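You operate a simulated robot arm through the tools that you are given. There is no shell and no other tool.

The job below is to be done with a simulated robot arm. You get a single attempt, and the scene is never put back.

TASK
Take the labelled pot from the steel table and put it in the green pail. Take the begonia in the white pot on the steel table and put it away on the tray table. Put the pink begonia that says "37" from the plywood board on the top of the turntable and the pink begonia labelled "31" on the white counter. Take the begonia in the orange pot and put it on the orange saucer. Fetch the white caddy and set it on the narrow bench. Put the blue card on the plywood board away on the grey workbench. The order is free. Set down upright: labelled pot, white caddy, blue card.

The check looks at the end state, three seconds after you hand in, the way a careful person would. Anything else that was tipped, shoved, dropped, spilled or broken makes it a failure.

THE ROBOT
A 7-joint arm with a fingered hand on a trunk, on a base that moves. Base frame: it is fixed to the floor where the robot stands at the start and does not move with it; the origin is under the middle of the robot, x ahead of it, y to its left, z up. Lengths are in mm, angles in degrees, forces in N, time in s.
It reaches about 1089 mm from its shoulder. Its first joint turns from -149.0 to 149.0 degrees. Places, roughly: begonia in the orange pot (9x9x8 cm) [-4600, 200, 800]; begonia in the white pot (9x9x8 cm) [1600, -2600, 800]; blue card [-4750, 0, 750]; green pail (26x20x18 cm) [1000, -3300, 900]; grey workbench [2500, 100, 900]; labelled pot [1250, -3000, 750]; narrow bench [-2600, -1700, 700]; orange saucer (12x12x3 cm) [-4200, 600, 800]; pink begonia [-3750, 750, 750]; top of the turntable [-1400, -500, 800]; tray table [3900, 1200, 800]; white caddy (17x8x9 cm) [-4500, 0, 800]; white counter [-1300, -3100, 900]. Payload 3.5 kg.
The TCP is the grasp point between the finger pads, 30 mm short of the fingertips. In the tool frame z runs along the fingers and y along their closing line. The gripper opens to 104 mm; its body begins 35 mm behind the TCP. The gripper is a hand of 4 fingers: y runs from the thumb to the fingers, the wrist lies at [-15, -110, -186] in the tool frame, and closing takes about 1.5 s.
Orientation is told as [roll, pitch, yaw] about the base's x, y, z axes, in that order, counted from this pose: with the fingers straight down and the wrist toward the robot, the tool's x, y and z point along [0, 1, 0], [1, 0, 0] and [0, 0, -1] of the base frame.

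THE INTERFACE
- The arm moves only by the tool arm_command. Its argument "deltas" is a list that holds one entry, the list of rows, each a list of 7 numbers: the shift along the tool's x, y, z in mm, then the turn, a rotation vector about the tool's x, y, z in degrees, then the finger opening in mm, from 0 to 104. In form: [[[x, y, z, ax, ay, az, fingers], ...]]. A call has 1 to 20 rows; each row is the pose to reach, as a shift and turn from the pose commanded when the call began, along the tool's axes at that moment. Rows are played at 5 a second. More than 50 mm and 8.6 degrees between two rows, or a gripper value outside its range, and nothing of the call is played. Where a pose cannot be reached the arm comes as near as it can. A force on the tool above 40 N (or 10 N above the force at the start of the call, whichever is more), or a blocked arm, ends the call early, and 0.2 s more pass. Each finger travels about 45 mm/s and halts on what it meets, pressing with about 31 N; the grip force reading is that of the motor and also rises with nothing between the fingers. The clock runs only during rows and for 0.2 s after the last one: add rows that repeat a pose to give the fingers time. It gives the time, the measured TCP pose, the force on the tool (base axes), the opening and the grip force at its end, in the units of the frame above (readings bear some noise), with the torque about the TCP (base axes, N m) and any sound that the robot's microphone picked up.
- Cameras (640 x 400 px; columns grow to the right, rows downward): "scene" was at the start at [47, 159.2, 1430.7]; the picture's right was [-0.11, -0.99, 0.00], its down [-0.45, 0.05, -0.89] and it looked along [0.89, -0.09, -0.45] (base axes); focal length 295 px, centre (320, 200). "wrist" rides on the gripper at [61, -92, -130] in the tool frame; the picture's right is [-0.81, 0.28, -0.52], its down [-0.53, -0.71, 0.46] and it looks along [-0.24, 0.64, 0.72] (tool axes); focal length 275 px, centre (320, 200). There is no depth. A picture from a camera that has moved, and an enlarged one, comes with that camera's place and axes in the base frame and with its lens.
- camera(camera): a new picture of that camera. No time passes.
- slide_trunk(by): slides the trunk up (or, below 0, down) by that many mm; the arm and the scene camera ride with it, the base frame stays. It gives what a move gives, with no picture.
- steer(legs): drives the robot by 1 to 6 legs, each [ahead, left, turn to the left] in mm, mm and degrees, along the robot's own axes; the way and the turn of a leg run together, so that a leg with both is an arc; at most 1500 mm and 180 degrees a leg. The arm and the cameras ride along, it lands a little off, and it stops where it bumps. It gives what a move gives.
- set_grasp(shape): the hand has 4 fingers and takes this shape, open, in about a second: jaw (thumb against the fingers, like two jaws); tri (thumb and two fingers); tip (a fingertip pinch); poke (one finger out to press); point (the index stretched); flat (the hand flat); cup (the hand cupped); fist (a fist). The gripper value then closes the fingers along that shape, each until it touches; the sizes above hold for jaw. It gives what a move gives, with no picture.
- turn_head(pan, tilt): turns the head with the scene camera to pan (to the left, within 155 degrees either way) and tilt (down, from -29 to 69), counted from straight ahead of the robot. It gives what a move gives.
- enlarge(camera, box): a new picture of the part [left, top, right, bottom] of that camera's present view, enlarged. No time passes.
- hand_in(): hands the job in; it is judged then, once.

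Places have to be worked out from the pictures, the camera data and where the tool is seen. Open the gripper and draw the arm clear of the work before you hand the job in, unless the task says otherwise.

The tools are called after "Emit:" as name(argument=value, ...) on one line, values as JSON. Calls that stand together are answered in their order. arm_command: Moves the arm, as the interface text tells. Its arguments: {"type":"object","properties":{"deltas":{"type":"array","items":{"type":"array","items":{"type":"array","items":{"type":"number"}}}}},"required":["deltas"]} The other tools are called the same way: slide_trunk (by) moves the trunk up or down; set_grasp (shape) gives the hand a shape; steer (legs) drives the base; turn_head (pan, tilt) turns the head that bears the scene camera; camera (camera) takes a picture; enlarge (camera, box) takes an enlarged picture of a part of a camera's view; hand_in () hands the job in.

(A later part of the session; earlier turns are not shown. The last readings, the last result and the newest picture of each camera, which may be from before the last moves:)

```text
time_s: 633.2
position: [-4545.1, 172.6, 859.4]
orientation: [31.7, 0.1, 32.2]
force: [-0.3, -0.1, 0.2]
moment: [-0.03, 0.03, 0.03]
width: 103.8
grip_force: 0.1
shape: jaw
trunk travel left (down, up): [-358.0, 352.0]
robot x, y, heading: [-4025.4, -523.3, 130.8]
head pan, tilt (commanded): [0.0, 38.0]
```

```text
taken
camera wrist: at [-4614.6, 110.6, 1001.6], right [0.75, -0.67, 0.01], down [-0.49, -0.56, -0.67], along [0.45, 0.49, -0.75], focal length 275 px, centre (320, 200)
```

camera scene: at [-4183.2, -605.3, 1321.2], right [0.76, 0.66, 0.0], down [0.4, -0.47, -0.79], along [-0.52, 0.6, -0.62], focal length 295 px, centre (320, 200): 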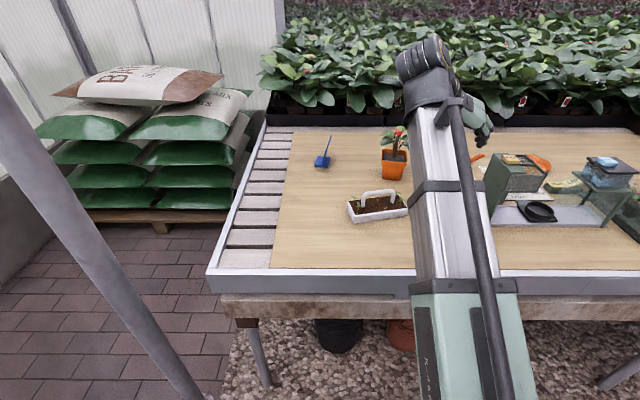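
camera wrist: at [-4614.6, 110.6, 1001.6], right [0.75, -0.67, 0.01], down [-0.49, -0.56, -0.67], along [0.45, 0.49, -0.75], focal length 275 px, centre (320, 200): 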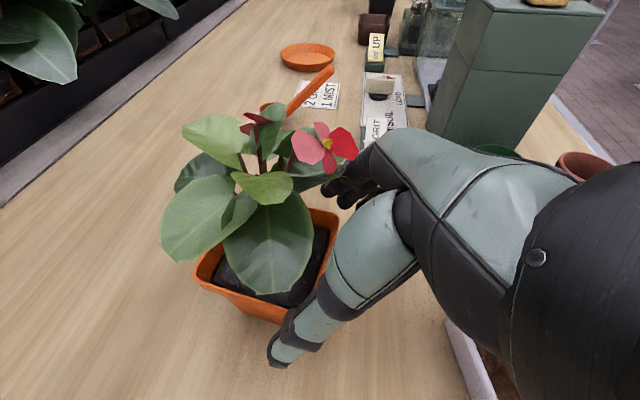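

Not disturbed. Last 33 mm, then close.

Emit:
arm_command(deltas=[[[0, 0, 11, 0, 0, 0, 104], [0, 0, 22, 0, 0, 0, 104], [0, 0, 34, 0, 0, 0, 104], [0, 0, 34, 0, 0, 0, 94], [0, 0, 34, 0, 0, 0, 86], [0, 0, 34, 0, 0, 0, 78], [0, 0, 34, 0, 0, 0, 68], [0, 0, 34, 0, 0, 0, 58], [0, 0, 34, 0, 0, 0, 50], [0, 0, 34, 0, 0, 0, 50], [0, 0, 34, 0, 0, 0, 50]]])

Emit:
camera(camera="wrist")

Emit:
enlarge(camera="scene", box=[310, 60, 490, 240])

```text
time_s: 635.6
position: [-4555.9, 189.1, 829.7]
orientation: [31.8, 0.0, 32.2]
force: [0.3, -1.1, -0.1]
moment: [-0.04, -0.05, -0.01]
width: 73.7
grip_force: 31.1
shape: jaw
trunk travel left (down, up): [-358.0, 352.0]
robot x, y, heading: [-4028.3, -524.6, 130.9]
head pan, tilt (commanded): [0.0, 38.0]
```

```text
taken
camera wrist: at [-4623.6, 126.7, 972.5], right [0.75, -0.67, 0.01], down [-0.49, -0.56, -0.67], along [0.45, 0.49, -0.75], focal length 275 px, centre (320, 200)
```

wrist: 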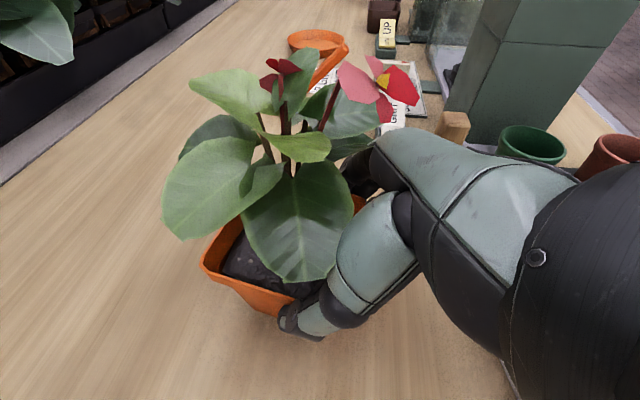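

```text
2.22 times, centred on (400, 150) of scene
camera zoom: at [-4183.5, -605.0, 1321.1], right [0.76, 0.66, 0.0], down [0.4, -0.47, -0.79], along [-0.52, 0.6, -0.62], focal length 655 px, centre (142, 311)
```

zoom: 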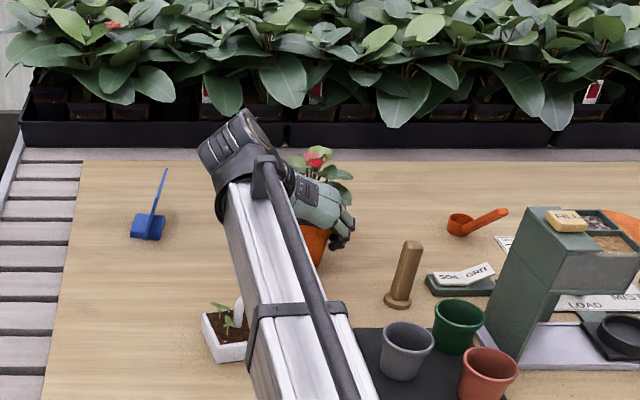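

Gripped at 74 mm. I lift with the trunk by 110 and check.

Emit:
slide_trunk(by=110)

Emit:
camera(camera="wrist")

Emit:
camera(camera="scene")

```text
time_s: 637.0
position: [-4554.1, 189.8, 940.1]
orientation: [31.7, 0.0, 32.2]
force: [-0.1, -0.1, -3.5]
moment: [-0.1, -0.06, 0.02]
width: 73.9
grip_force: 31.5
shape: jaw
trunk travel left (down, up): [-468.0, 242.0]
robot x, y, heading: [-4029.4, -522.7, 130.9]
head pan, tilt (commanded): [0.0, 38.0]
```

```text
taken
camera wrist: at [-4623.6, 126.7, 1082.4], right [0.75, -0.67, 0.01], down [-0.49, -0.56, -0.67], along [0.45, 0.49, -0.75], focal length 275 px, centre (320, 200)
```

wrist: 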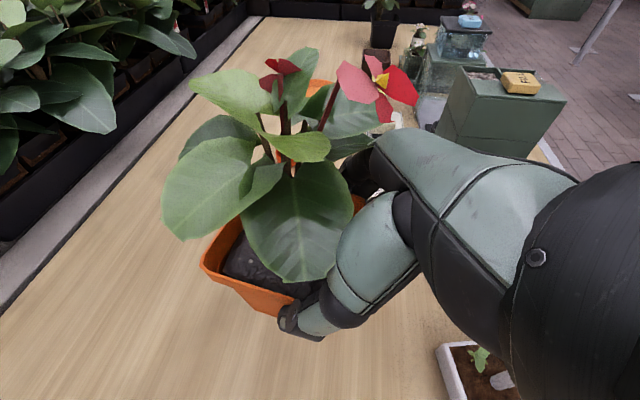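

```text
taken
camera scene: at [-4183.5, -604.9, 1431.1], right [0.76, 0.66, 0.0], down [0.4, -0.47, -0.79], along [-0.52, 0.6, -0.62], focal length 295 px, centre (320, 200)
```

scene: 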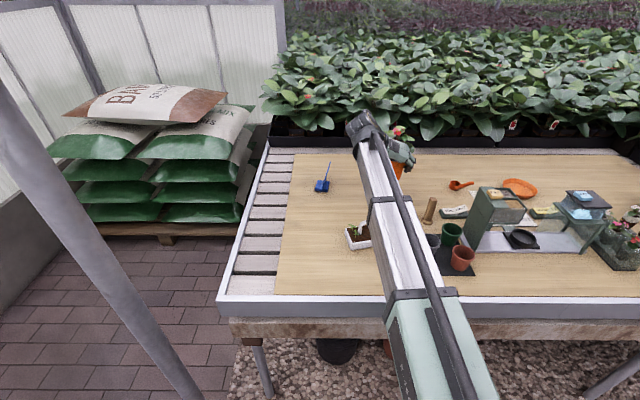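

Held well. I raise the trunk by 220, retract the arm, back up a little and strafe right to get in front of the saucer.

Emit:
slide_trunk(by=220)

Emit:
arm_command(deltas=[[[-34, 0, -21, 0, 0, 0, 50], [-68, 0, -42, 0, 0, 0, 50], [-102, 0, -63, 0, 0, 0, 50], [-136, 0, -85, 0, 0, 0, 50], [-170, 0, -106, 0, 0, 0, 50], [-170, 0, -106, 0, 0, 0, 50]]])

Emit:
steer(legs=[[-150, 0, 0], [0, -750, 0]])

Emit:
camera(camera="scene")

Emit:
camera(camera="wrist")

```text
time_s: 639.4
position: [-4554.0, 189.8, 1159.4]
orientation: [31.7, 0.0, 32.2]
force: [-0.5, -0.5, -3.6]
moment: [-0.09, -0.05, -0.01]
width: 73.8
grip_force: 31.3
shape: jaw
trunk travel left (down, up): [-688.0, 22.0]
robot x, y, heading: [-4027.5, -522.3, 131.2]
head pan, tilt (commanded): [0.0, 38.0]
```

```text
time_s: 640.8
position: [-4449.2, 18.7, 1160.0]
orientation: [31.8, 0.1, 32.2]
force: [-0.1, 0.8, -2.7]
moment: [-0.07, -0.03, -0.02]
width: 73.4
grip_force: 30.5
shape: jaw
trunk travel left (down, up): [-688.0, 22.0]
robot x, y, heading: [-4030.5, -522.4, 131.1]
head pan, tilt (commanded): [0.0, 38.0]
```

```text
time_s: 645.7
position: [-3791.5, 387.1, 1159.0]
orientation: [31.8, 0.1, 32.0]
force: [0.6, -0.3, -3.4]
moment: [-0.11, -0.06, 0.02]
width: 73.6
grip_force: 31.1
shape: jaw
trunk travel left (down, up): [-688.0, 22.0]
robot x, y, heading: [-3374.1, -156.5, 130.8]
head pan, tilt (commanded): [0.0, 38.0]
```

```text
taken
camera scene: at [-3528.0, -237.2, 1651.2], right [0.76, 0.65, 0.0], down [0.4, -0.47, -0.79], along [-0.51, 0.6, -0.62], focal length 295 px, centre (320, 200)
```

scene: 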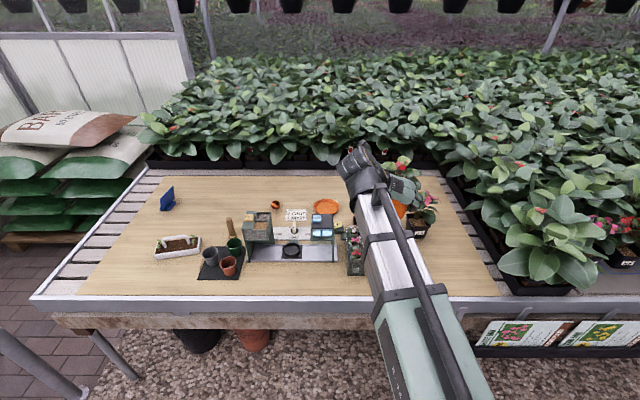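

```text
taken
camera wrist: at [-3860.7, 324.8, 1302.2], right [0.74, -0.67, 0.01], down [-0.49, -0.56, -0.67], along [0.45, 0.49, -0.75], focal length 275 px, centre (320, 200)
```

wrist: 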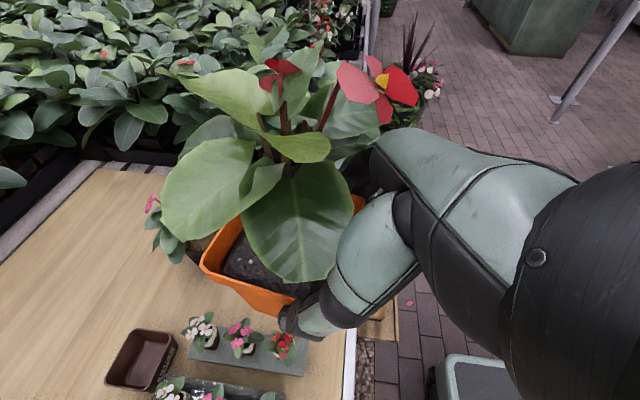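

In position. Now I yaw the hand +79° (fingers to point left), so the wrist will later come down on the saucer's free right side.

Emit:
arm_command(deltas=[[[0, 0, 0, 4.17, 0, -6.71, 50], [0, 0, 0, 8.34, 0, -13.42, 50], [0, 0, 0, 12.5, 0, -20.1, 50], [0, 0, 0, 16.7, 0, -26.8, 50], [0, 0, 0, 20.85, 0, -33.55, 50], [0, 0, 0, 25, 0, -40.3, 50], [0, 0, 0, 29.2, 0, -47, 50], [0, 0, 0, 33.4, 0, -53.7, 50], [0, 0, 0, 37.5, 0, -60.4, 50], [0, 0, 0, 41.7, 0, -67.1, 50], [0, 0, 0, 41.7, 0, -67.1, 50], [0, 0, 0, 41.7, 0, -67.1, 50]]])

Emit:
camera(camera="scene")

Emit:
camera(camera="wrist")

```text
time_s: 648.3
position: [-3792.7, 387.6, 1160.2]
orientation: [32.0, 0.2, 111.1]
force: [0.1, 0.9, -2.7]
moment: [0.0, -0.09, 0.02]
width: 73.4
grip_force: 30.9
shape: jaw
trunk travel left (down, up): [-688.0, 22.0]
robot x, y, heading: [-3374.5, -157.2, 130.6]
head pan, tilt (commanded): [0.0, 38.0]
```

```text
taken
camera scene: at [-3528.4, -237.5, 1651.1], right [0.76, 0.65, 0.0], down [0.4, -0.47, -0.79], along [-0.51, 0.6, -0.62], focal length 295 px, centre (320, 200)
```

scene: 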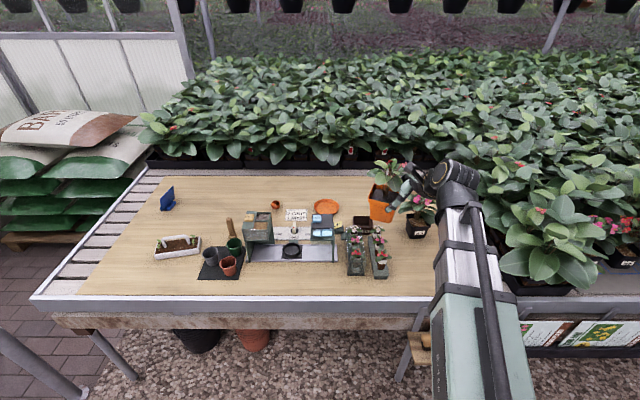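

```text
taken
camera wrist: at [-3743.8, 308.3, 1302.1], right [0.8, 0.6, 0.01], down [0.45, -0.59, -0.67], along [-0.4, 0.54, -0.74], focal length 275 px, centre (320, 200)
```

wrist: 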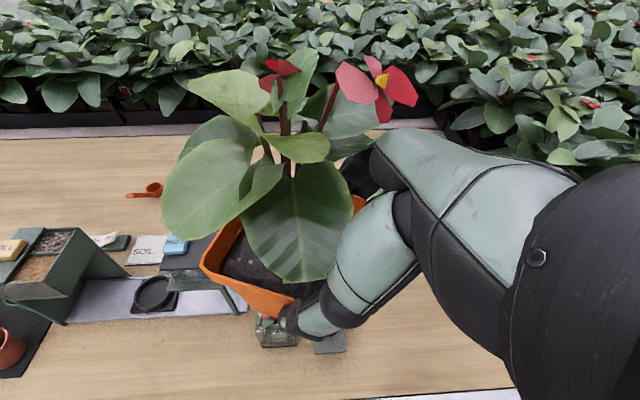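

The yaw worked; the pot now hangs on the left of the hand. I enlarge to fix the saucer's position precisely.

Emit:
enlarge(camera="scene", box=[260, 170, 420, 290])

```text
3.33 times, centred on (340, 230) of scene
camera zoom: at [-3528.4, -237.5, 1651.1], right [0.76, 0.65, 0.0], down [0.4, -0.47, -0.79], along [-0.51, 0.6, -0.62], focal length 982 px, centre (253, 100)
```

zoom: 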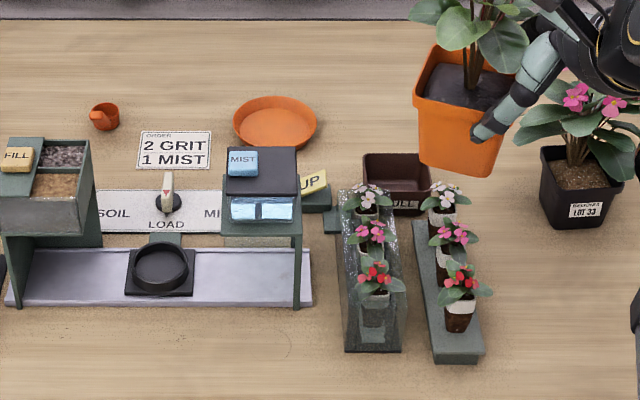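

Saucer centre ≈(−4208, 580). I drive 150 mm ahead and then extend the arm ahead-left so that the pot comes above the saucer (still high).

Emit:
steer(legs=[[150, 0, 0]])

Emit:
arm_command(deltas=[[[29.4, 26.5, 18.3, 0, 0, 0, 50], [58.7, 53, 36.5, 0, 0, 0, 50], [88, 79.6, 54.8, 0, 0, 0, 50], [117.4, 106, 73, 0, 0, 0, 50], [146.8, 132.6, 91.4, 0, 0, 0, 50], [176, 159, 109.6, 0, 0, 0, 50], [205.5, 185.7, 127.9, 0, 0, 0, 50], [205.5, 185.7, 127.9, 0, 0, 0, 50]]])

Emit:
camera(camera="scene")

Emit:
camera(camera="wrist")

```text
time_s: 649.7
position: [-3891.3, 500.4, 1159.0]
orientation: [31.9, 0.1, 111.1]
force: [0.4, 0.4, -3.3]
moment: [0.0, -0.08, 0.0]
width: 73.4
grip_force: 30.8
shape: jaw
trunk travel left (down, up): [-688.0, 22.0]
robot x, y, heading: [-3471.5, -45.2, 130.8]
head pan, tilt (commanded): [0.0, 38.0]
```

```text
time_s: 651.5
position: [-4179.1, 584.4, 1162.2]
orientation: [32.0, 0.1, 111.0]
force: [0.3, 0.2, -2.9]
moment: [0.01, -0.07, 0.01]
width: 73.6
grip_force: 31.2
shape: jaw
trunk travel left (down, up): [-688.0, 22.0]
robot x, y, heading: [-3473.6, -48.6, 130.6]
head pan, tilt (commanded): [0.0, 38.0]
```

```text
taken
camera scene: at [-3625.3, -125.1, 1651.2], right [0.76, 0.65, 0.0], down [0.4, -0.47, -0.79], along [-0.51, 0.6, -0.62], focal length 295 px, centre (320, 200)
```

scene: 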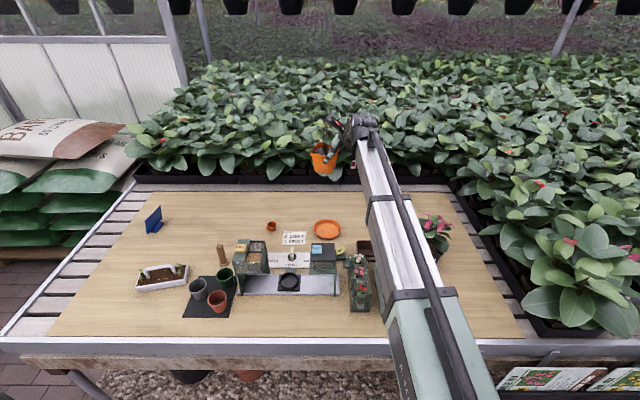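

```text
taken
camera wrist: at [-4131.3, 505.2, 1303.3], right [0.8, 0.6, 0.01], down [0.45, -0.59, -0.67], along [-0.4, 0.54, -0.74], focal length 275 px, centre (320, 200)
```

wrist: 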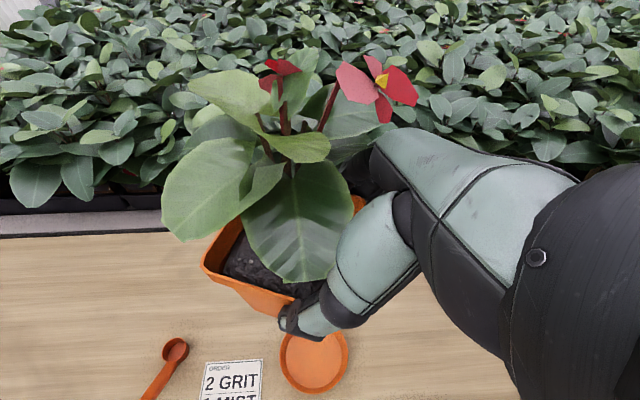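

From this near-vertical view the saucer is at (−4200, 586); the pot centre is within ~10 mm. I correct 7 mm back and 7 mm right, then lower the trunk by 260.

Emit:
arm_command(deltas=[[[-5.9, 7, -3.7, 0, 0, 0, 50], [-5.9, 7, -3.7, 0, 0, 0, 50]]])

Emit:
slide_trunk(by=-260)

Emit:
camera(camera="wrist")

Emit:
enlarge(camera="scene", box=[230, 60, 430, 220])

```text
time_s: 652.1
position: [-4176.1, 595.2, 1160.7]
orientation: [31.9, 0.1, 111.1]
force: [0.1, -0.8, -3.7]
moment: [0.0, -0.1, -0.01]
width: 73.5
grip_force: 30.7
shape: jaw
trunk travel left (down, up): [-688.0, 22.0]
robot x, y, heading: [-3469.0, -46.6, 130.9]
head pan, tilt (commanded): [0.0, 38.0]
```

```text
time_s: 654.8
position: [-4175.0, 594.8, 900.2]
orientation: [31.9, 0.1, 111.0]
force: [-0.3, -0.3, -3.8]
moment: [0.03, -0.09, 0.01]
width: 73.5
grip_force: 30.9
shape: jaw
trunk travel left (down, up): [-428.0, 282.0]
robot x, y, heading: [-3474.0, -41.8, 130.7]
head pan, tilt (commanded): [0.0, 38.0]
```

```text
taken
camera wrist: at [-4127.7, 514.8, 1043.0], right [0.8, 0.6, 0.01], down [0.45, -0.59, -0.67], along [-0.4, 0.54, -0.74], focal length 275 px, centre (320, 200)
```

wrist: 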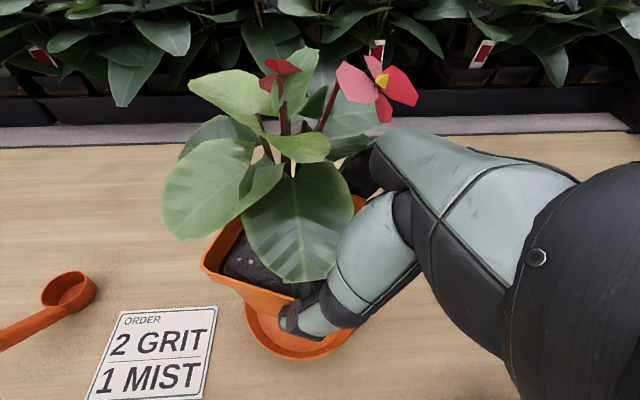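

```text
2.50 times, centred on (330, 140) of scene
camera zoom: at [-3625.5, -125.0, 1391.2], right [0.76, 0.65, 0.0], down [0.4, -0.47, -0.79], along [-0.51, 0.6, -0.62], focal length 737 px, centre (295, 350)
```

zoom: 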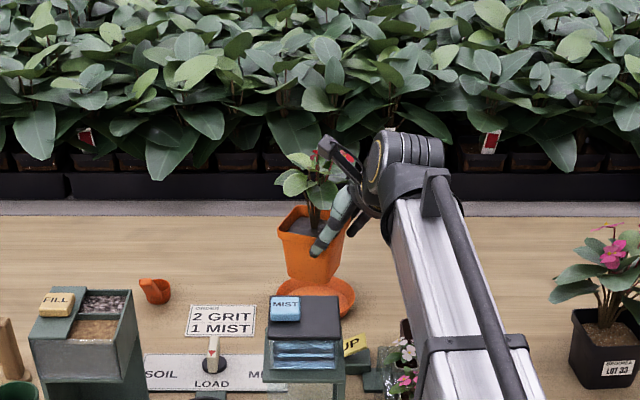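

The pot hangs right above the saucer (agreement within ~5 mm in both views). I trim 4 mm and lower to contact in small steps.

Emit:
arm_command(deltas=[[[-3.4, 1.4, -2.1, 0, 0, 0, 50], [-9, 1.4, 7, 0, 0, 0, 50], [-14, 1.4, 15, 0, 0, 0, 50], [-19, 1.4, 23, 0, 0, 0, 50], [-24, 1.4, 31, 0, 0, 0, 50], [-29, 1.4, 39, 0, 0, 0, 50], [-31, 1.4, 42.3, 0, 0, 0, 50], [-32.5, 1.4, 44.7, 0, 0, 0, 50], [-33.6, 1.4, 46.4, 0, 0, 0, 50], [-34.6, 1.4, 48.1, 0, 0, 0, 50], [-35.7, 1.4, 49.8, 0, 0, 0, 50], [-36.7, 1.4, 51.5, 0, 0, 0, 50], [-37.8, 1.4, 53.2, 0, 0, 0, 50]]])

Emit:
camera(camera="wrist")

Emit:
enlarge(camera="scene", box=[230, 60, 430, 220])

```text
time_s: 657.6
position: [-4172.9, 596.5, 835.4]
orientation: [32.0, 0.2, 111.1]
force: [-0.2, 0.7, -2.7]
moment: [-0.01, -0.07, -0.03]
width: 73.4
grip_force: 31.0
shape: jaw
trunk travel left (down, up): [-428.0, 282.0]
robot x, y, heading: [-3470.1, -46.0, 130.9]
head pan, tilt (commanded): [0.0, 38.0]
```

```text
taken
camera wrist: at [-4125.2, 517.3, 977.3], right [0.8, 0.6, 0.01], down [0.45, -0.59, -0.67], along [-0.4, 0.54, -0.75], focal length 275 px, centre (320, 200)
```

wrist: 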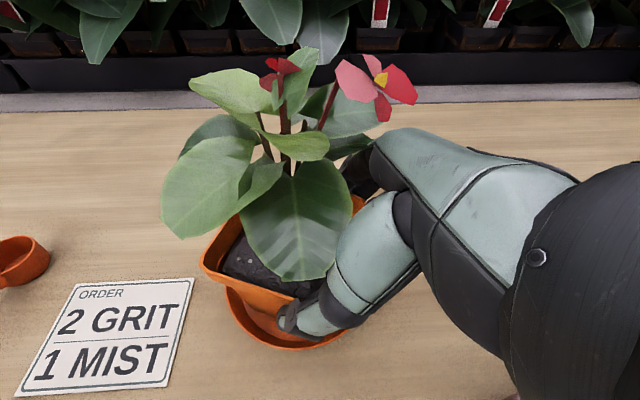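

```text
2.50 times, centred on (330, 140) of scene
camera zoom: at [-3625.5, -125.0, 1391.1], right [0.76, 0.65, 0.0], down [0.4, -0.47, -0.79], along [-0.51, 0.6, -0.62], focal length 737 px, centre (295, 350)
```

zoom: 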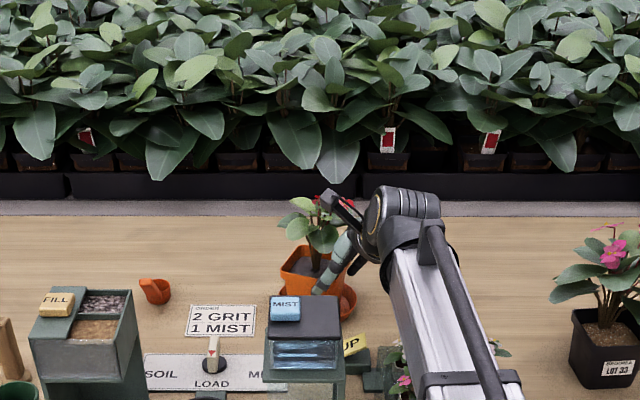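

No contact yet. I continue down in 1.5 mm steps.

Emit:
arm_command(deltas=[[[-0.8, 0, 1.3, 0, 0, 0, 50], [-1.6, 0, 2.5, 0, 0, 0, 50], [-2.4, 0, 3.8, 0, 0, 0, 50], [-3.2, 0, 5.1, 0, 0, 0, 50], [-4, 0, 6.4, 0, 0, 0, 50]]])

```text
time_s: 658.8
position: [-4171.9, 595.6, 831.8]
orientation: [32.1, -0.1, 111.0]
force: [0.5, 3.9, 24.5]
moment: [0.18, 0.11, 0.08]
width: 72.7
grip_force: 30.8
shape: jaw
trunk travel left (down, up): [-428.0, 282.0]
robot x, y, heading: [-3471.8, -46.4, 130.5]
head pan, tilt (commanded): [0.0, 38.0]
```

The pot rests on the saucer's floor (contact at TCP 832). I ease off 3 mm and open gradually, watching for side forces.

Emit:
arm_command(deltas=[[[1.6, 0, -2.5, 0, 0, 0, 50], [2.1, 0, -3.4, 0, 0, 0, 70], [2.1, 0, -3.4, 0, 0, 0, 76], [2.1, 0, -3.4, 0, 0, 0, 80], [2.1, 0, -3.4, 0, 0, 0, 84], [2.1, 0, -3.4, 0, 0, 0, 84]]])

Emit:
camera(camera="wrist")

Emit:
enlarge(camera="scene", box=[270, 100, 390, 200])

```text
time_s: 660.2
position: [-4172.5, 594.7, 831.5]
orientation: [31.9, 0.1, 111.0]
force: [-0.3, 0.4, -0.6]
moment: [-0.02, -0.02, -0.02]
width: 83.9
grip_force: 0.1
shape: jaw
trunk travel left (down, up): [-428.0, 282.0]
robot x, y, heading: [-3470.7, -44.5, 130.9]
head pan, tilt (commanded): [0.0, 38.0]
```

```text
taken
camera wrist: at [-4124.3, 516.4, 973.8], right [0.8, 0.6, 0.01], down [0.45, -0.59, -0.67], along [-0.4, 0.54, -0.75], focal length 275 px, centre (320, 200)
```

wrist: 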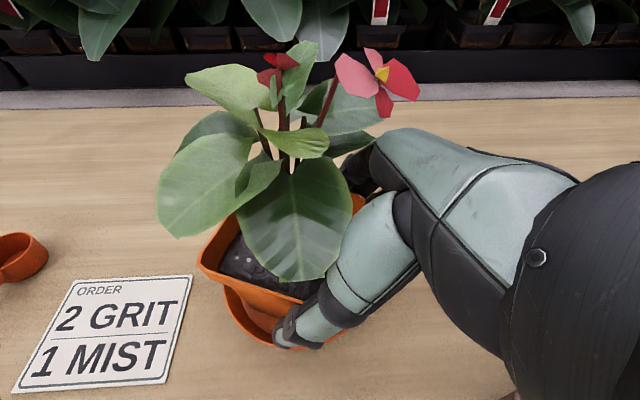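

```text
4.00 times, centred on (330, 150) of scene
camera zoom: at [-3625.4, -125.2, 1391.1], right [0.76, 0.65, 0.0], down [0.4, -0.47, -0.79], along [-0.51, 0.6, -0.62], focal length 1179 px, centre (280, 400)
```

zoom: 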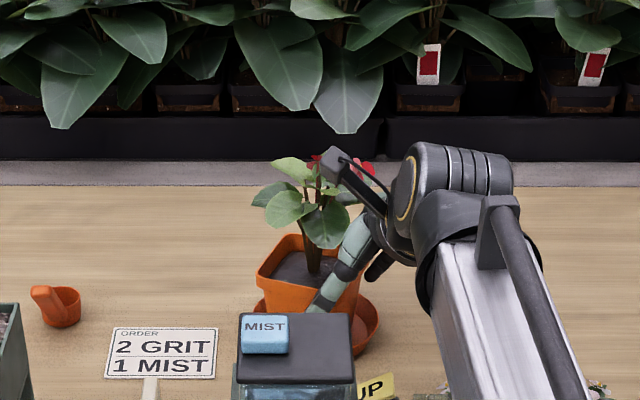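

Forces are near zero. I open the rest of the way while rising slightly, then withdraw along the finger axis (right and up).

Emit:
arm_command(deltas=[[[1, 0, -1.7, 0, 0, 0, 90], [2, 0, -3.4, 0, 0, 0, 97], [2, 0, -3.4, 0, 0, 0, 104], [2, 0, -3.4, 0, 0, 0, 104], [2, 0, -15, 0, 0, 0, 104], [2, 0, -30, 0, 0, 0, 104], [2, 0, -55, 0, 0, 0, 104], [2, 0, -85, 0, 0, 0, 104], [2, 0, -120, 0, 0, 0, 104], [2, 0, -160, 0, 0, 0, 104], [2, 0, -160, 0, 0, 0, 104]]])

Emit:
camera(camera="wrist")

Emit:
enlarge(camera="scene", box=[230, 60, 430, 220])

```text
time_s: 662.6
position: [-4095.5, 627.1, 971.1]
orientation: [32.0, 0.1, 111.1]
force: [0.2, -0.2, -1.2]
moment: [-0.01, -0.01, 0.02]
width: 103.7
grip_force: 0.1
shape: jaw
trunk travel left (down, up): [-428.0, 282.0]
robot x, y, heading: [-3471.5, -47.1, 130.8]
head pan, tilt (commanded): [0.0, 38.0]
```

```text
taken
camera wrist: at [-4047.2, 548.3, 1114.1], right [0.8, 0.6, 0.01], down [0.45, -0.59, -0.67], along [-0.4, 0.54, -0.74], focal length 275 px, centre (320, 200)
```

wrist: 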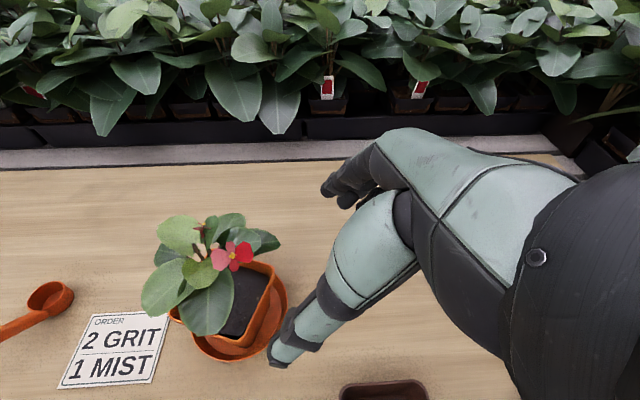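

```text
2.50 times, centred on (330, 140) of scene
camera zoom: at [-3625.0, -125.3, 1391.2], right [0.76, 0.65, 0.0], down [0.4, -0.47, -0.79], along [-0.51, 0.6, -0.62], focal length 737 px, centre (295, 350)
```

zoom: 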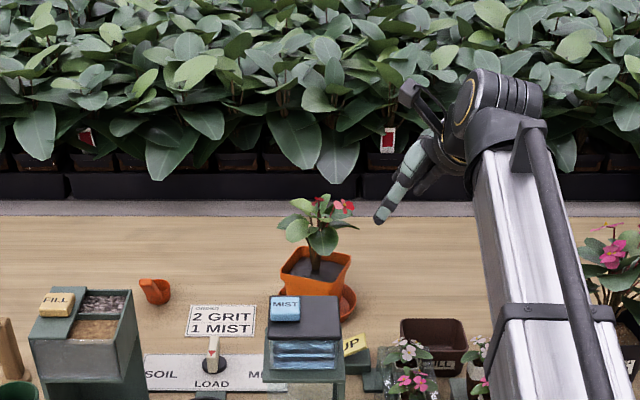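

The orange pot stands in the saucer. I zoom in to check that it sits flat.

Emit:
enlarge(camera="wrist", box=[120, 190, 320, 390])

Emit:
enlarge(camera="scene", box=[310, 130, 370, 190])

```text
2.00 times, centred on (220, 290) of wrist
camera zoom: at [-4047.2, 548.3, 1114.1], right [0.8, 0.6, 0.01], down [0.45, -0.59, -0.67], along [-0.4, 0.54, -0.74], focal length 551 px, centre (520, 20)
```

zoom: 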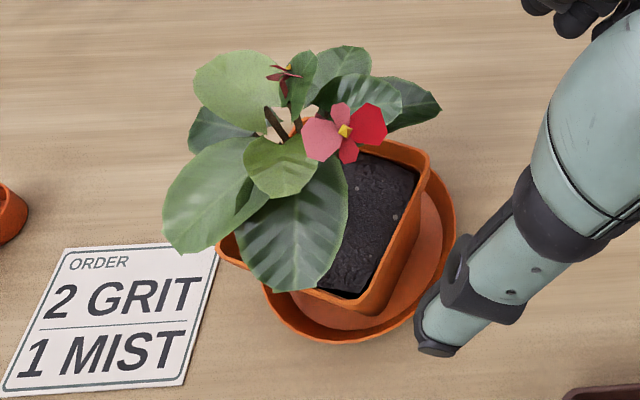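

```text
6.67 times, centred on (340, 160) of scene
camera zoom: at [-3625.0, -125.3, 1391.2], right [0.76, 0.65, 0.0], down [0.4, -0.47, -0.79], along [-0.51, 0.6, -0.62], focal length 1965 px, centre (187, 467)
```

zoom: 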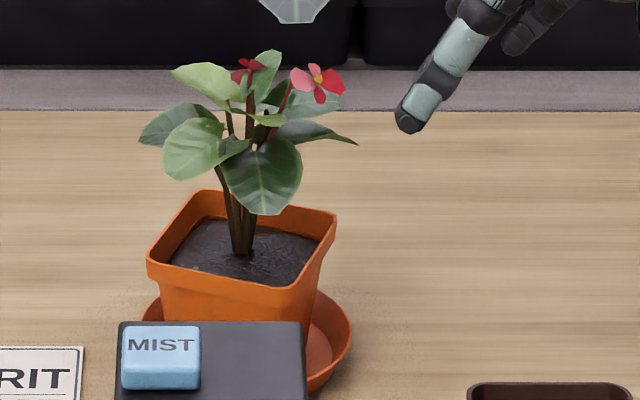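

The pot sits flat inside the saucer. Next the caddy: I raise the trunk, retract the arm, and strafe left to face the caddy.

Emit:
slide_trunk(by=200)

Emit:
arm_command(deltas=[[[-24, -37, -15, 0, 0, 0, 104], [-48, -75, -30, 0, 0, 0, 104], [-72, -112, -45, 0, 0, 0, 104], [-96, -149, -60, 0, 0, 0, 104], [-120, -187, -75, 0, 0, 0, 104], [-143, -224, -89, 0, 0, 0, 104], [-143, -224, -89, 0, 0, 0, 104]]])

Emit:
steer(legs=[[-100, 0, 0], [0, 840, 0]])

Emit:
camera(camera="scene")

```text
time_s: 664.8
position: [-4095.8, 628.0, 1172.0]
orientation: [32.0, 0.2, 111.1]
force: [0.0, -0.6, -0.4]
moment: [0.0, 0.04, -0.01]
width: 103.7
grip_force: 0.1
shape: jaw
trunk travel left (down, up): [-628.0, 82.0]
robot x, y, heading: [-3470.7, -45.1, 130.9]
head pan, tilt (commanded): [0.0, 38.0]
```

```text
time_s: 666.4
position: [-3857.3, 478.7, 1173.1]
orientation: [32.0, 0.2, 111.1]
force: [0.1, 0.1, 0.2]
moment: [0.02, -0.02, -0.01]
width: 103.8
grip_force: 0.0
shape: jaw
trunk travel left (down, up): [-628.0, 82.0]
robot x, y, heading: [-3469.9, -43.9, 130.8]
head pan, tilt (commanded): [0.0, 38.0]
```

```text
time_s: 671.5
position: [-4429.9, -150.9, 1172.2]
orientation: [31.9, 0.1, 111.7]
force: [-0.5, -0.6, -0.5]
moment: [0.01, 0.01, 0.01]
width: 103.8
grip_force: 0.0
shape: jaw
trunk travel left (down, up): [-628.0, 82.0]
robot x, y, heading: [-4035.4, -667.0, 131.4]
head pan, tilt (commanded): [0.0, 38.0]
```

```text
taken
camera scene: at [-4192.0, -752.9, 1591.1], right [0.75, 0.66, 0.0], down [0.41, -0.46, -0.79], along [-0.52, 0.59, -0.62], focal length 295 px, centre (320, 200)
```

scene: 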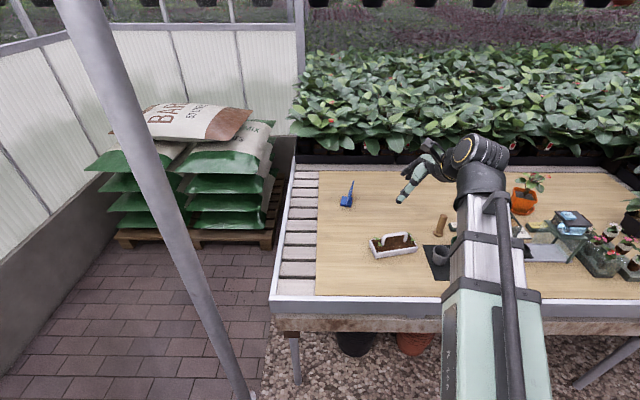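

Facing the caddy. I bring the hand to fingers-down (−32° about y), then yaw so the fingers will close across the caddy's handle (y heading 140°).

Emit:
arm_command(deltas=[[[0, 0, 0, 0, -8, 0, 104], [0, 0, 0, 0, -16, 0, 104], [0, 0, 0, 0, -24, 0, 104], [0, 0, 0, 0, -32, 0, 104], [0, 0, 0, 0, -32, 0, 104]]])

Emit:
arm_command(deltas=[[[0, 0, 0, 0, 0, -7.2, 104], [0, 0, 0, 0, 0, -14.4, 104], [0, 0, 0, 0, 0, -21.6, 104], [0, 0, 0, 0, 0, -28.6, 104], [0, 0, 0, 0, 0, -28.6, 104]]])

Emit:
camera(camera="wrist")

Emit:
camera(camera="scene")

```text
time_s: 672.8
position: [-4429.1, -150.6, 1172.6]
orientation: [-0.1, 0.1, 111.7]
force: [0.4, -0.3, -0.2]
moment: [0.0, 0.0, 0.03]
width: 103.8
grip_force: 0.1
shape: jaw
trunk travel left (down, up): [-628.0, 82.0]
robot x, y, heading: [-4039.9, -671.6, 131.2]
head pan, tilt (commanded): [0.0, 38.0]
```

```text
time_s: 674.0
position: [-4428.8, -151.0, 1171.7]
orientation: [0.1, 0.1, 140.3]
force: [-0.5, -0.4, 0.6]
moment: [-0.03, 0.0, 0.0]
width: 103.7
grip_force: 0.1
shape: jaw
trunk travel left (down, up): [-628.0, 82.0]
robot x, y, heading: [-4038.6, -670.9, 131.3]
head pan, tilt (commanded): [0.0, 38.0]
```

```text
taken
camera wrist: at [-4398.8, -256.3, 1302.0], right [0.3, 0.8, 0.52], down [0.89, -0.05, -0.45], along [-0.34, 0.6, -0.73], focal length 275 px, centre (320, 200)
```

wrist: 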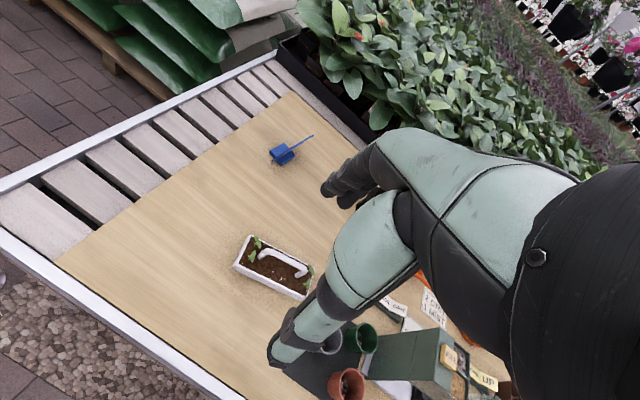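

```text
taken
camera scene: at [-4191.8, -752.7, 1591.2], right [0.75, 0.66, 0.0], down [0.41, -0.46, -0.79], along [-0.52, 0.59, -0.62], focal length 295 px, centre (320, 200)
```

scene: 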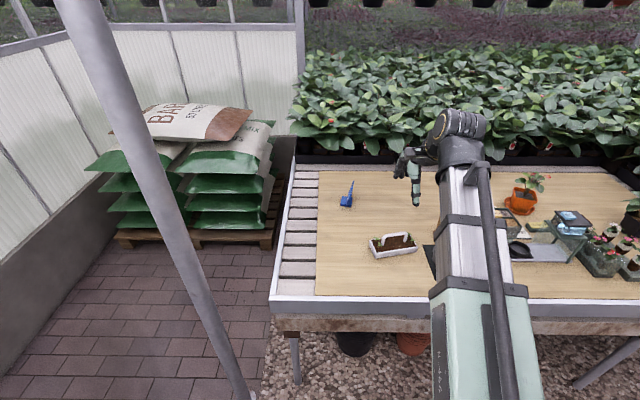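

The hand is fingers-down. I enlarge the caddy in the wrist view to fix the handle.

Emit:
enlarge(camera="wrist", box=[210, 210, 350, 320])

Emit:
enlarge(camera="scene", box=[330, 170, 430, 270])

```text
3.64 times, centred on (280, 265) of wrist
camera zoom: at [-4398.8, -256.3, 1302.0], right [0.3, 0.8, 0.52], down [0.89, -0.05, -0.45], along [-0.34, 0.6, -0.73], focal length 1001 px, centre (466, -36)
```

zoom: 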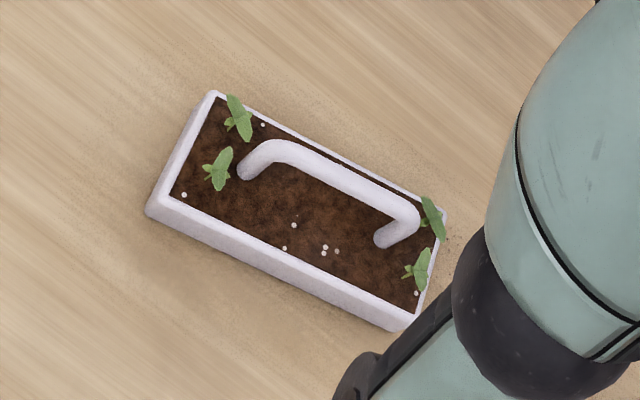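

```text
4.00 times, centred on (380, 220) of scene
camera zoom: at [-4191.8, -752.7, 1591.2], right [0.75, 0.66, 0.0], down [0.41, -0.46, -0.79], along [-0.52, 0.59, -0.62], focal length 1179 px, centre (80, 120)
```

zoom: 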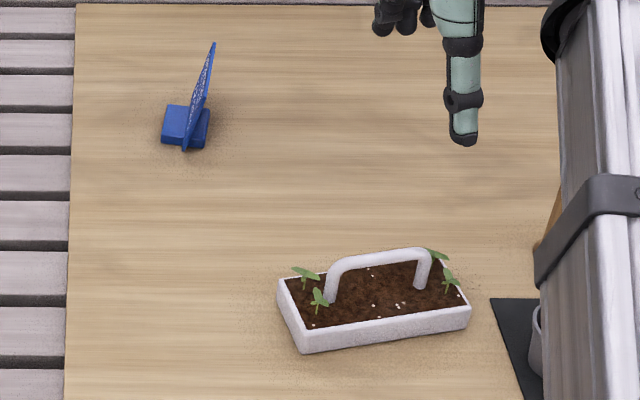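

Handle bar centre ≈(−4492, −6, 840), bar axis ≈54°. I move the hand over it, yaw +3.7°, and lower the trunk by 270.

Emit:
arm_command(deltas=[[[-18, 35, 0, 0, 0, -1, 104], [-36, 71, 0, 0, 0, -2, 104], [-54, 106, 0, 0, 0, -3, 104], [-71, 141, 0, 0, 0, -3.7, 104], [-71, 141, 0, 0, 0, -3.7, 104]]])

Emit:
slide_trunk(by=-250)

Emit:
camera(camera="wrist")

Emit:
enlarge(camera="scene", box=[320, 80, 480, 240])

```text
time_s: 675.1
position: [-4493.1, -6.2, 1170.5]
orientation: [0.0, 0.1, 144.0]
force: [0.0, 0.9, -0.1]
moment: [0.01, 0.01, 0.0]
width: 103.7
grip_force: 0.0
shape: jaw
trunk travel left (down, up): [-628.0, 82.0]
robot x, y, heading: [-4037.0, -671.6, 131.5]
head pan, tilt (commanded): [0.0, 38.0]
```

```text
time_s: 677.7
position: [-4493.2, -5.8, 920.9]
orientation: [0.0, 0.1, 144.0]
force: [-0.5, 0.5, 0.0]
moment: [-0.02, -0.03, -0.02]
width: 104.0
grip_force: 0.0
shape: jaw
trunk travel left (down, up): [-378.0, 332.0]
robot x, y, heading: [-4037.8, -666.4, 131.3]
head pan, tilt (commanded): [0.0, 38.0]
```

```text
taken
camera wrist: at [-4455.7, -109.0, 1050.3], right [0.25, 0.82, 0.52], down [0.89, 0.01, -0.45], along [-0.38, 0.58, -0.73], focal length 275 px, centre (320, 200)
```

wrist: 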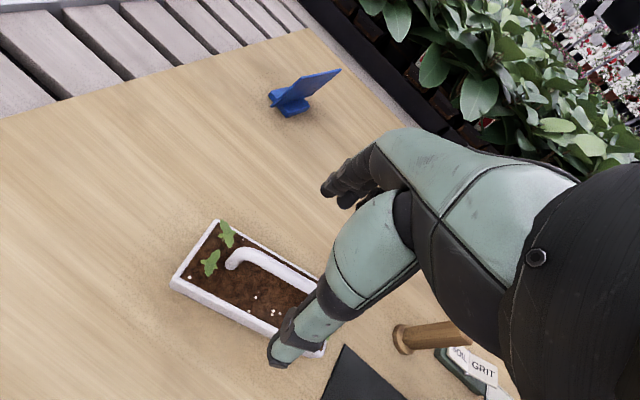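

```text
2.50 times, centred on (400, 160) of scene
camera zoom: at [-4191.8, -752.7, 1341.2], right [0.75, 0.66, 0.0], down [0.41, -0.46, -0.79], along [-0.52, 0.59, -0.62], focal length 737 px, centre (120, 300)
```

zoom: 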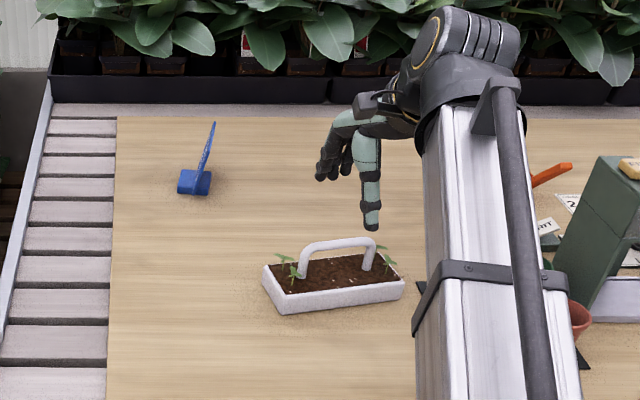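

I enlarge the wrist view to verify that thumb and fingers will straddle the bar.

Emit:
enlarge(camera="wrist", box=[160, 200, 400, 380])

```text
2.22 times, centred on (280, 290) of wrist
camera zoom: at [-4455.7, -109.0, 1050.3], right [0.25, 0.82, 0.52], down [0.89, 0.01, -0.45], along [-0.38, 0.58, -0.73], focal length 612 px, centre (409, 0)
```

zoom: 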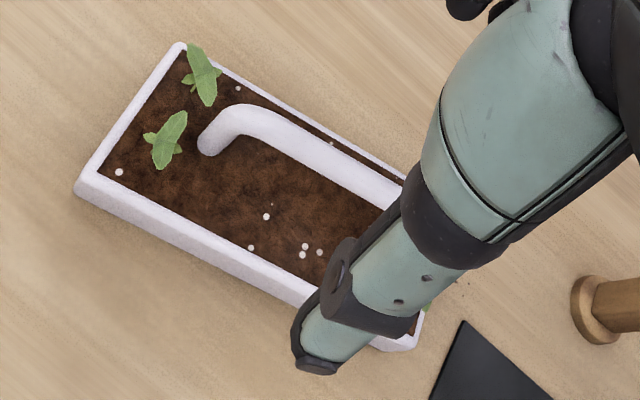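

The bar is ~5 mm further ahead than the grasp axis. I shift 5 mm, descend 77 mm (fingertips stay above the trough rim), and close on the handle.

Emit:
arm_command(deltas=[[[-5, 5, 25, 0, 0, 0, 104], [-5, 5, 50, 0, 0, 0, 104], [-5, 5, 77, 0, 0, 0, 104], [-5, 5, 77, 0, 0, 0, 104]]])

Emit:
enlarge(camera="wrist", box=[160, 120, 400, 380])

Emit:
enlarge(camera="scene", box=[330, 110, 450, 230])

```text
time_s: 678.7
position: [-4494.5, 1.0, 841.5]
orientation: [0.0, 0.1, 143.9]
force: [0.3, 0.8, 0.2]
moment: [-0.01, -0.02, -0.01]
width: 103.7
grip_force: 0.1
shape: jaw
trunk travel left (down, up): [-378.0, 332.0]
robot x, y, heading: [-4039.1, -671.2, 131.7]
head pan, tilt (commanded): [0.0, 38.0]
```

```text
1.54 times, centred on (280, 250) of wrist
camera zoom: at [-4456.4, -102.5, 971.4], right [0.25, 0.82, 0.52], down [0.89, 0.01, -0.45], along [-0.38, 0.58, -0.73], focal length 424 px, centre (382, 123)
```

zoom: 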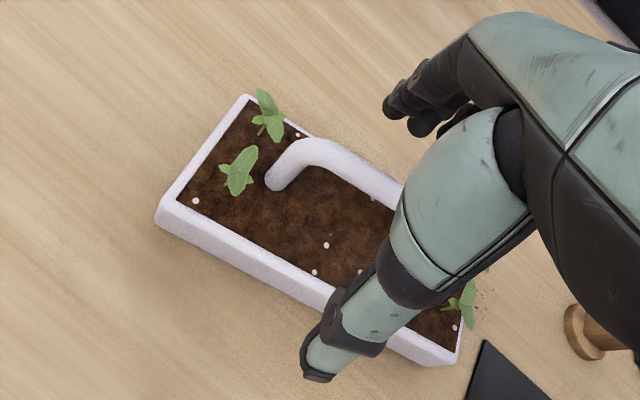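

```text
3.33 times, centred on (390, 170) of scene
camera zoom: at [-4191.8, -752.6, 1341.2], right [0.75, 0.66, 0.0], down [0.41, -0.46, -0.79], along [-0.52, 0.59, -0.62], focal length 982 px, centre (87, 300)
```

zoom: 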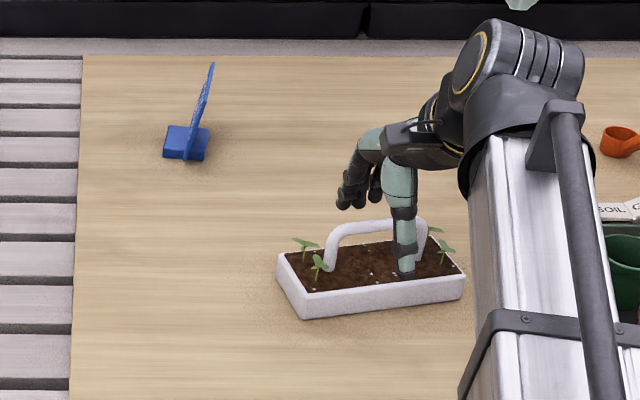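

Thumb is in front of the bar and fingers behind it. I close on the handle.

Emit:
arm_command(deltas=[[[0, 0, 0, 0, 0, 0, 90], [0, 0, 0, 0, 0, 0, 76], [0, 0, 0, 0, 0, 0, 62], [0, 0, 0, 0, 0, 0, 48], [0, 0, 0, 0, 0, 0, 36], [0, 0, 0, 0, 0, 0, 24], [0, 0, 0, 0, 0, 0, 12], [0, 0, 0, 0, 0, 0, 2], [0, 0, 0, 0, 0, 0, 2], [0, 0, 0, 0, 0, 0, 2]]])

Emit:
enlarge(camera="scene", box=[330, 110, 450, 230])

Emit:
enlarge(camera="wrist", box=[160, 120, 400, 380])

```text
time_s: 680.9
position: [-4493.1, 0.7, 841.6]
orientation: [0.0, 0.2, 144.1]
force: [-0.7, -0.4, -2.8]
moment: [0.0, 0.01, 0.02]
width: 5.8
grip_force: 31.5
shape: jaw
trunk travel left (down, up): [-378.0, 332.0]
robot x, y, heading: [-4037.3, -669.8, 131.3]
head pan, tilt (commanded): [0.0, 38.0]
```

```text
3.33 times, centred on (390, 170) of scene
camera zoom: at [-4191.9, -752.5, 1341.1], right [0.75, 0.66, 0.0], down [0.41, -0.46, -0.79], along [-0.52, 0.59, -0.62], focal length 982 px, centre (87, 300)
```

zoom: 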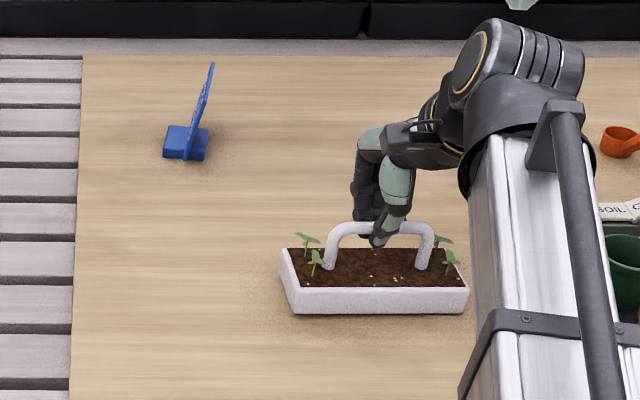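

```text
1.54 times, centred on (280, 250) of wrist
camera zoom: at [-4456.4, -102.4, 971.6], right [0.25, 0.82, 0.52], down [0.89, 0.01, -0.45], along [-0.38, 0.58, -0.73], focal length 424 px, centre (382, 123)
```

zoom: 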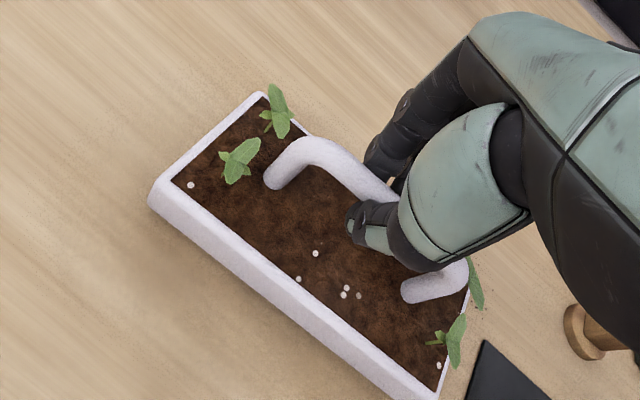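

Gripped (the caddy turned a few degrees into alignment). I lift 40 mm and check that it hangs level.

Emit:
arm_command(deltas=[[[0, 0, -8, 0, 0, 0, 2], [0, 0, -16, 0, 0, 0, 2], [0, 0, -28, 0, 0, 0, 2], [0, 0, -40, 0, 0, 0, 2], [0, 0, -40, 0, 0, 0, 2], [0, 0, -40, 0, 0, 0, 2]]])

Emit:
enlarge(camera="scene", box=[330, 110, 450, 230])

Emit:
camera(camera="wrist")

```text
time_s: 682.3
position: [-4493.3, -0.3, 882.3]
orientation: [0.0, 0.1, 144.1]
force: [0.4, -0.6, -2.0]
moment: [-0.02, 0.01, 0.01]
width: 6.2
grip_force: 30.9
shape: jaw
trunk travel left (down, up): [-378.0, 332.0]
robot x, y, heading: [-4040.9, -671.7, 131.2]
head pan, tilt (commanded): [0.0, 38.0]
```

```text
3.33 times, centred on (390, 170) of scene
camera zoom: at [-4191.9, -752.5, 1341.1], right [0.75, 0.66, 0.0], down [0.41, -0.46, -0.79], along [-0.52, 0.59, -0.62], focal length 982 px, centre (87, 300)
```

zoom: 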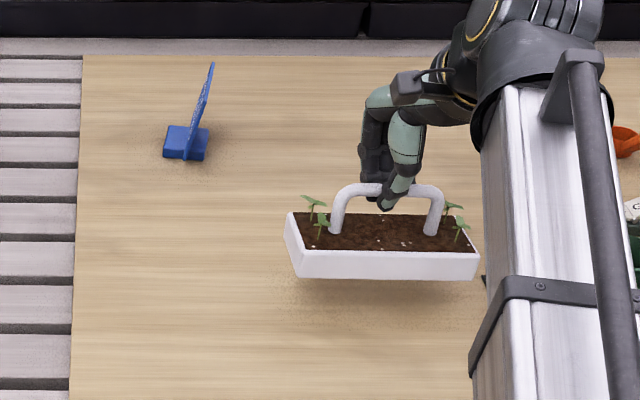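

```text
taken
camera wrist: at [-4456.3, -102.2, 1012.3], right [0.25, 0.82, 0.52], down [0.89, 0.01, -0.45], along [-0.38, 0.58, -0.73], focal length 275 px, centre (320, 200)
```

wrist: 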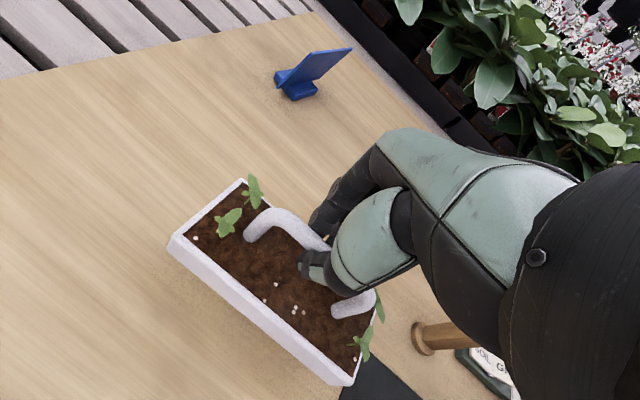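

The caddy hangs level. I raise the trunk by 200, retract, back out, strafe right toward the narrow bench's free end, and turn around.

Emit:
slide_trunk(by=200)

Emit:
arm_command(deltas=[[[0, -35, 0, 0, 0, 0, 2], [0, -70, 0, 0, 0, 0, 2], [0, -105, 0, 0, 0, 0, 2], [0, -140, 0, 0, 0, 0, 2], [0, -140, 0, 0, 0, 0, 2]]])

Emit:
steer(legs=[[-630, 0, 0], [0, -1090, 0]])

Emit:
camera(camera="wrist")

```text
time_s: 684.5
position: [-4493.8, 1.5, 1082.6]
orientation: [0.0, 0.1, 144.0]
force: [-0.3, 1.1, -3.4]
moment: [-0.02, 0.01, 0.03]
width: 5.9
grip_force: 31.1
shape: jaw
trunk travel left (down, up): [-578.0, 132.0]
robot x, y, heading: [-4035.1, -669.0, 131.2]
head pan, tilt (commanded): [0.0, 38.0]
```

```text
time_s: 685.7
position: [-4380.7, -80.9, 1082.2]
orientation: [0.0, 0.0, 144.0]
force: [1.2, 0.1, -2.5]
moment: [-0.01, 0.04, -0.01]
width: 6.3
grip_force: 31.3
shape: jaw
trunk travel left (down, up): [-578.0, 132.0]
robot x, y, heading: [-4035.4, -666.1, 131.4]
head pan, tilt (commanded): [0.0, 38.0]
```

```text
time_s: 694.5
position: [-3127.8, 157.9, 1081.1]
orientation: [0.0, 0.1, 143.2]
force: [-0.7, 1.0, -2.7]
moment: [0.0, 0.0, 0.02]
width: 6.3
grip_force: 30.8
shape: jaw
trunk travel left (down, up): [-578.0, 132.0]
robot x, y, heading: [-2790.5, -437.5, 130.8]
head pan, tilt (commanded): [0.0, 38.0]
```

```text
taken
camera wrist: at [-3092.2, 53.7, 1211.4], right [0.26, 0.81, 0.52], down [0.89, 0.0, -0.45], along [-0.37, 0.58, -0.73], focal length 275 px, centre (320, 200)
```

wrist: 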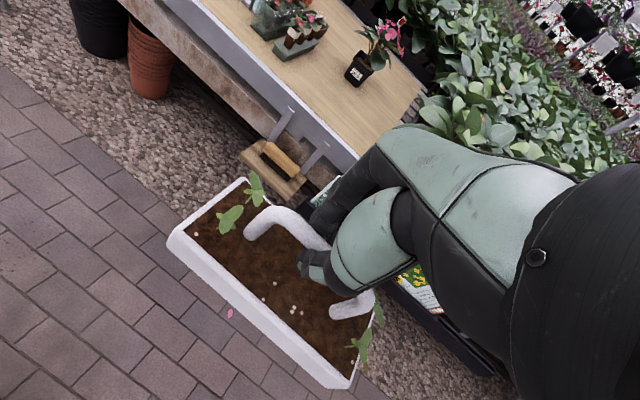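

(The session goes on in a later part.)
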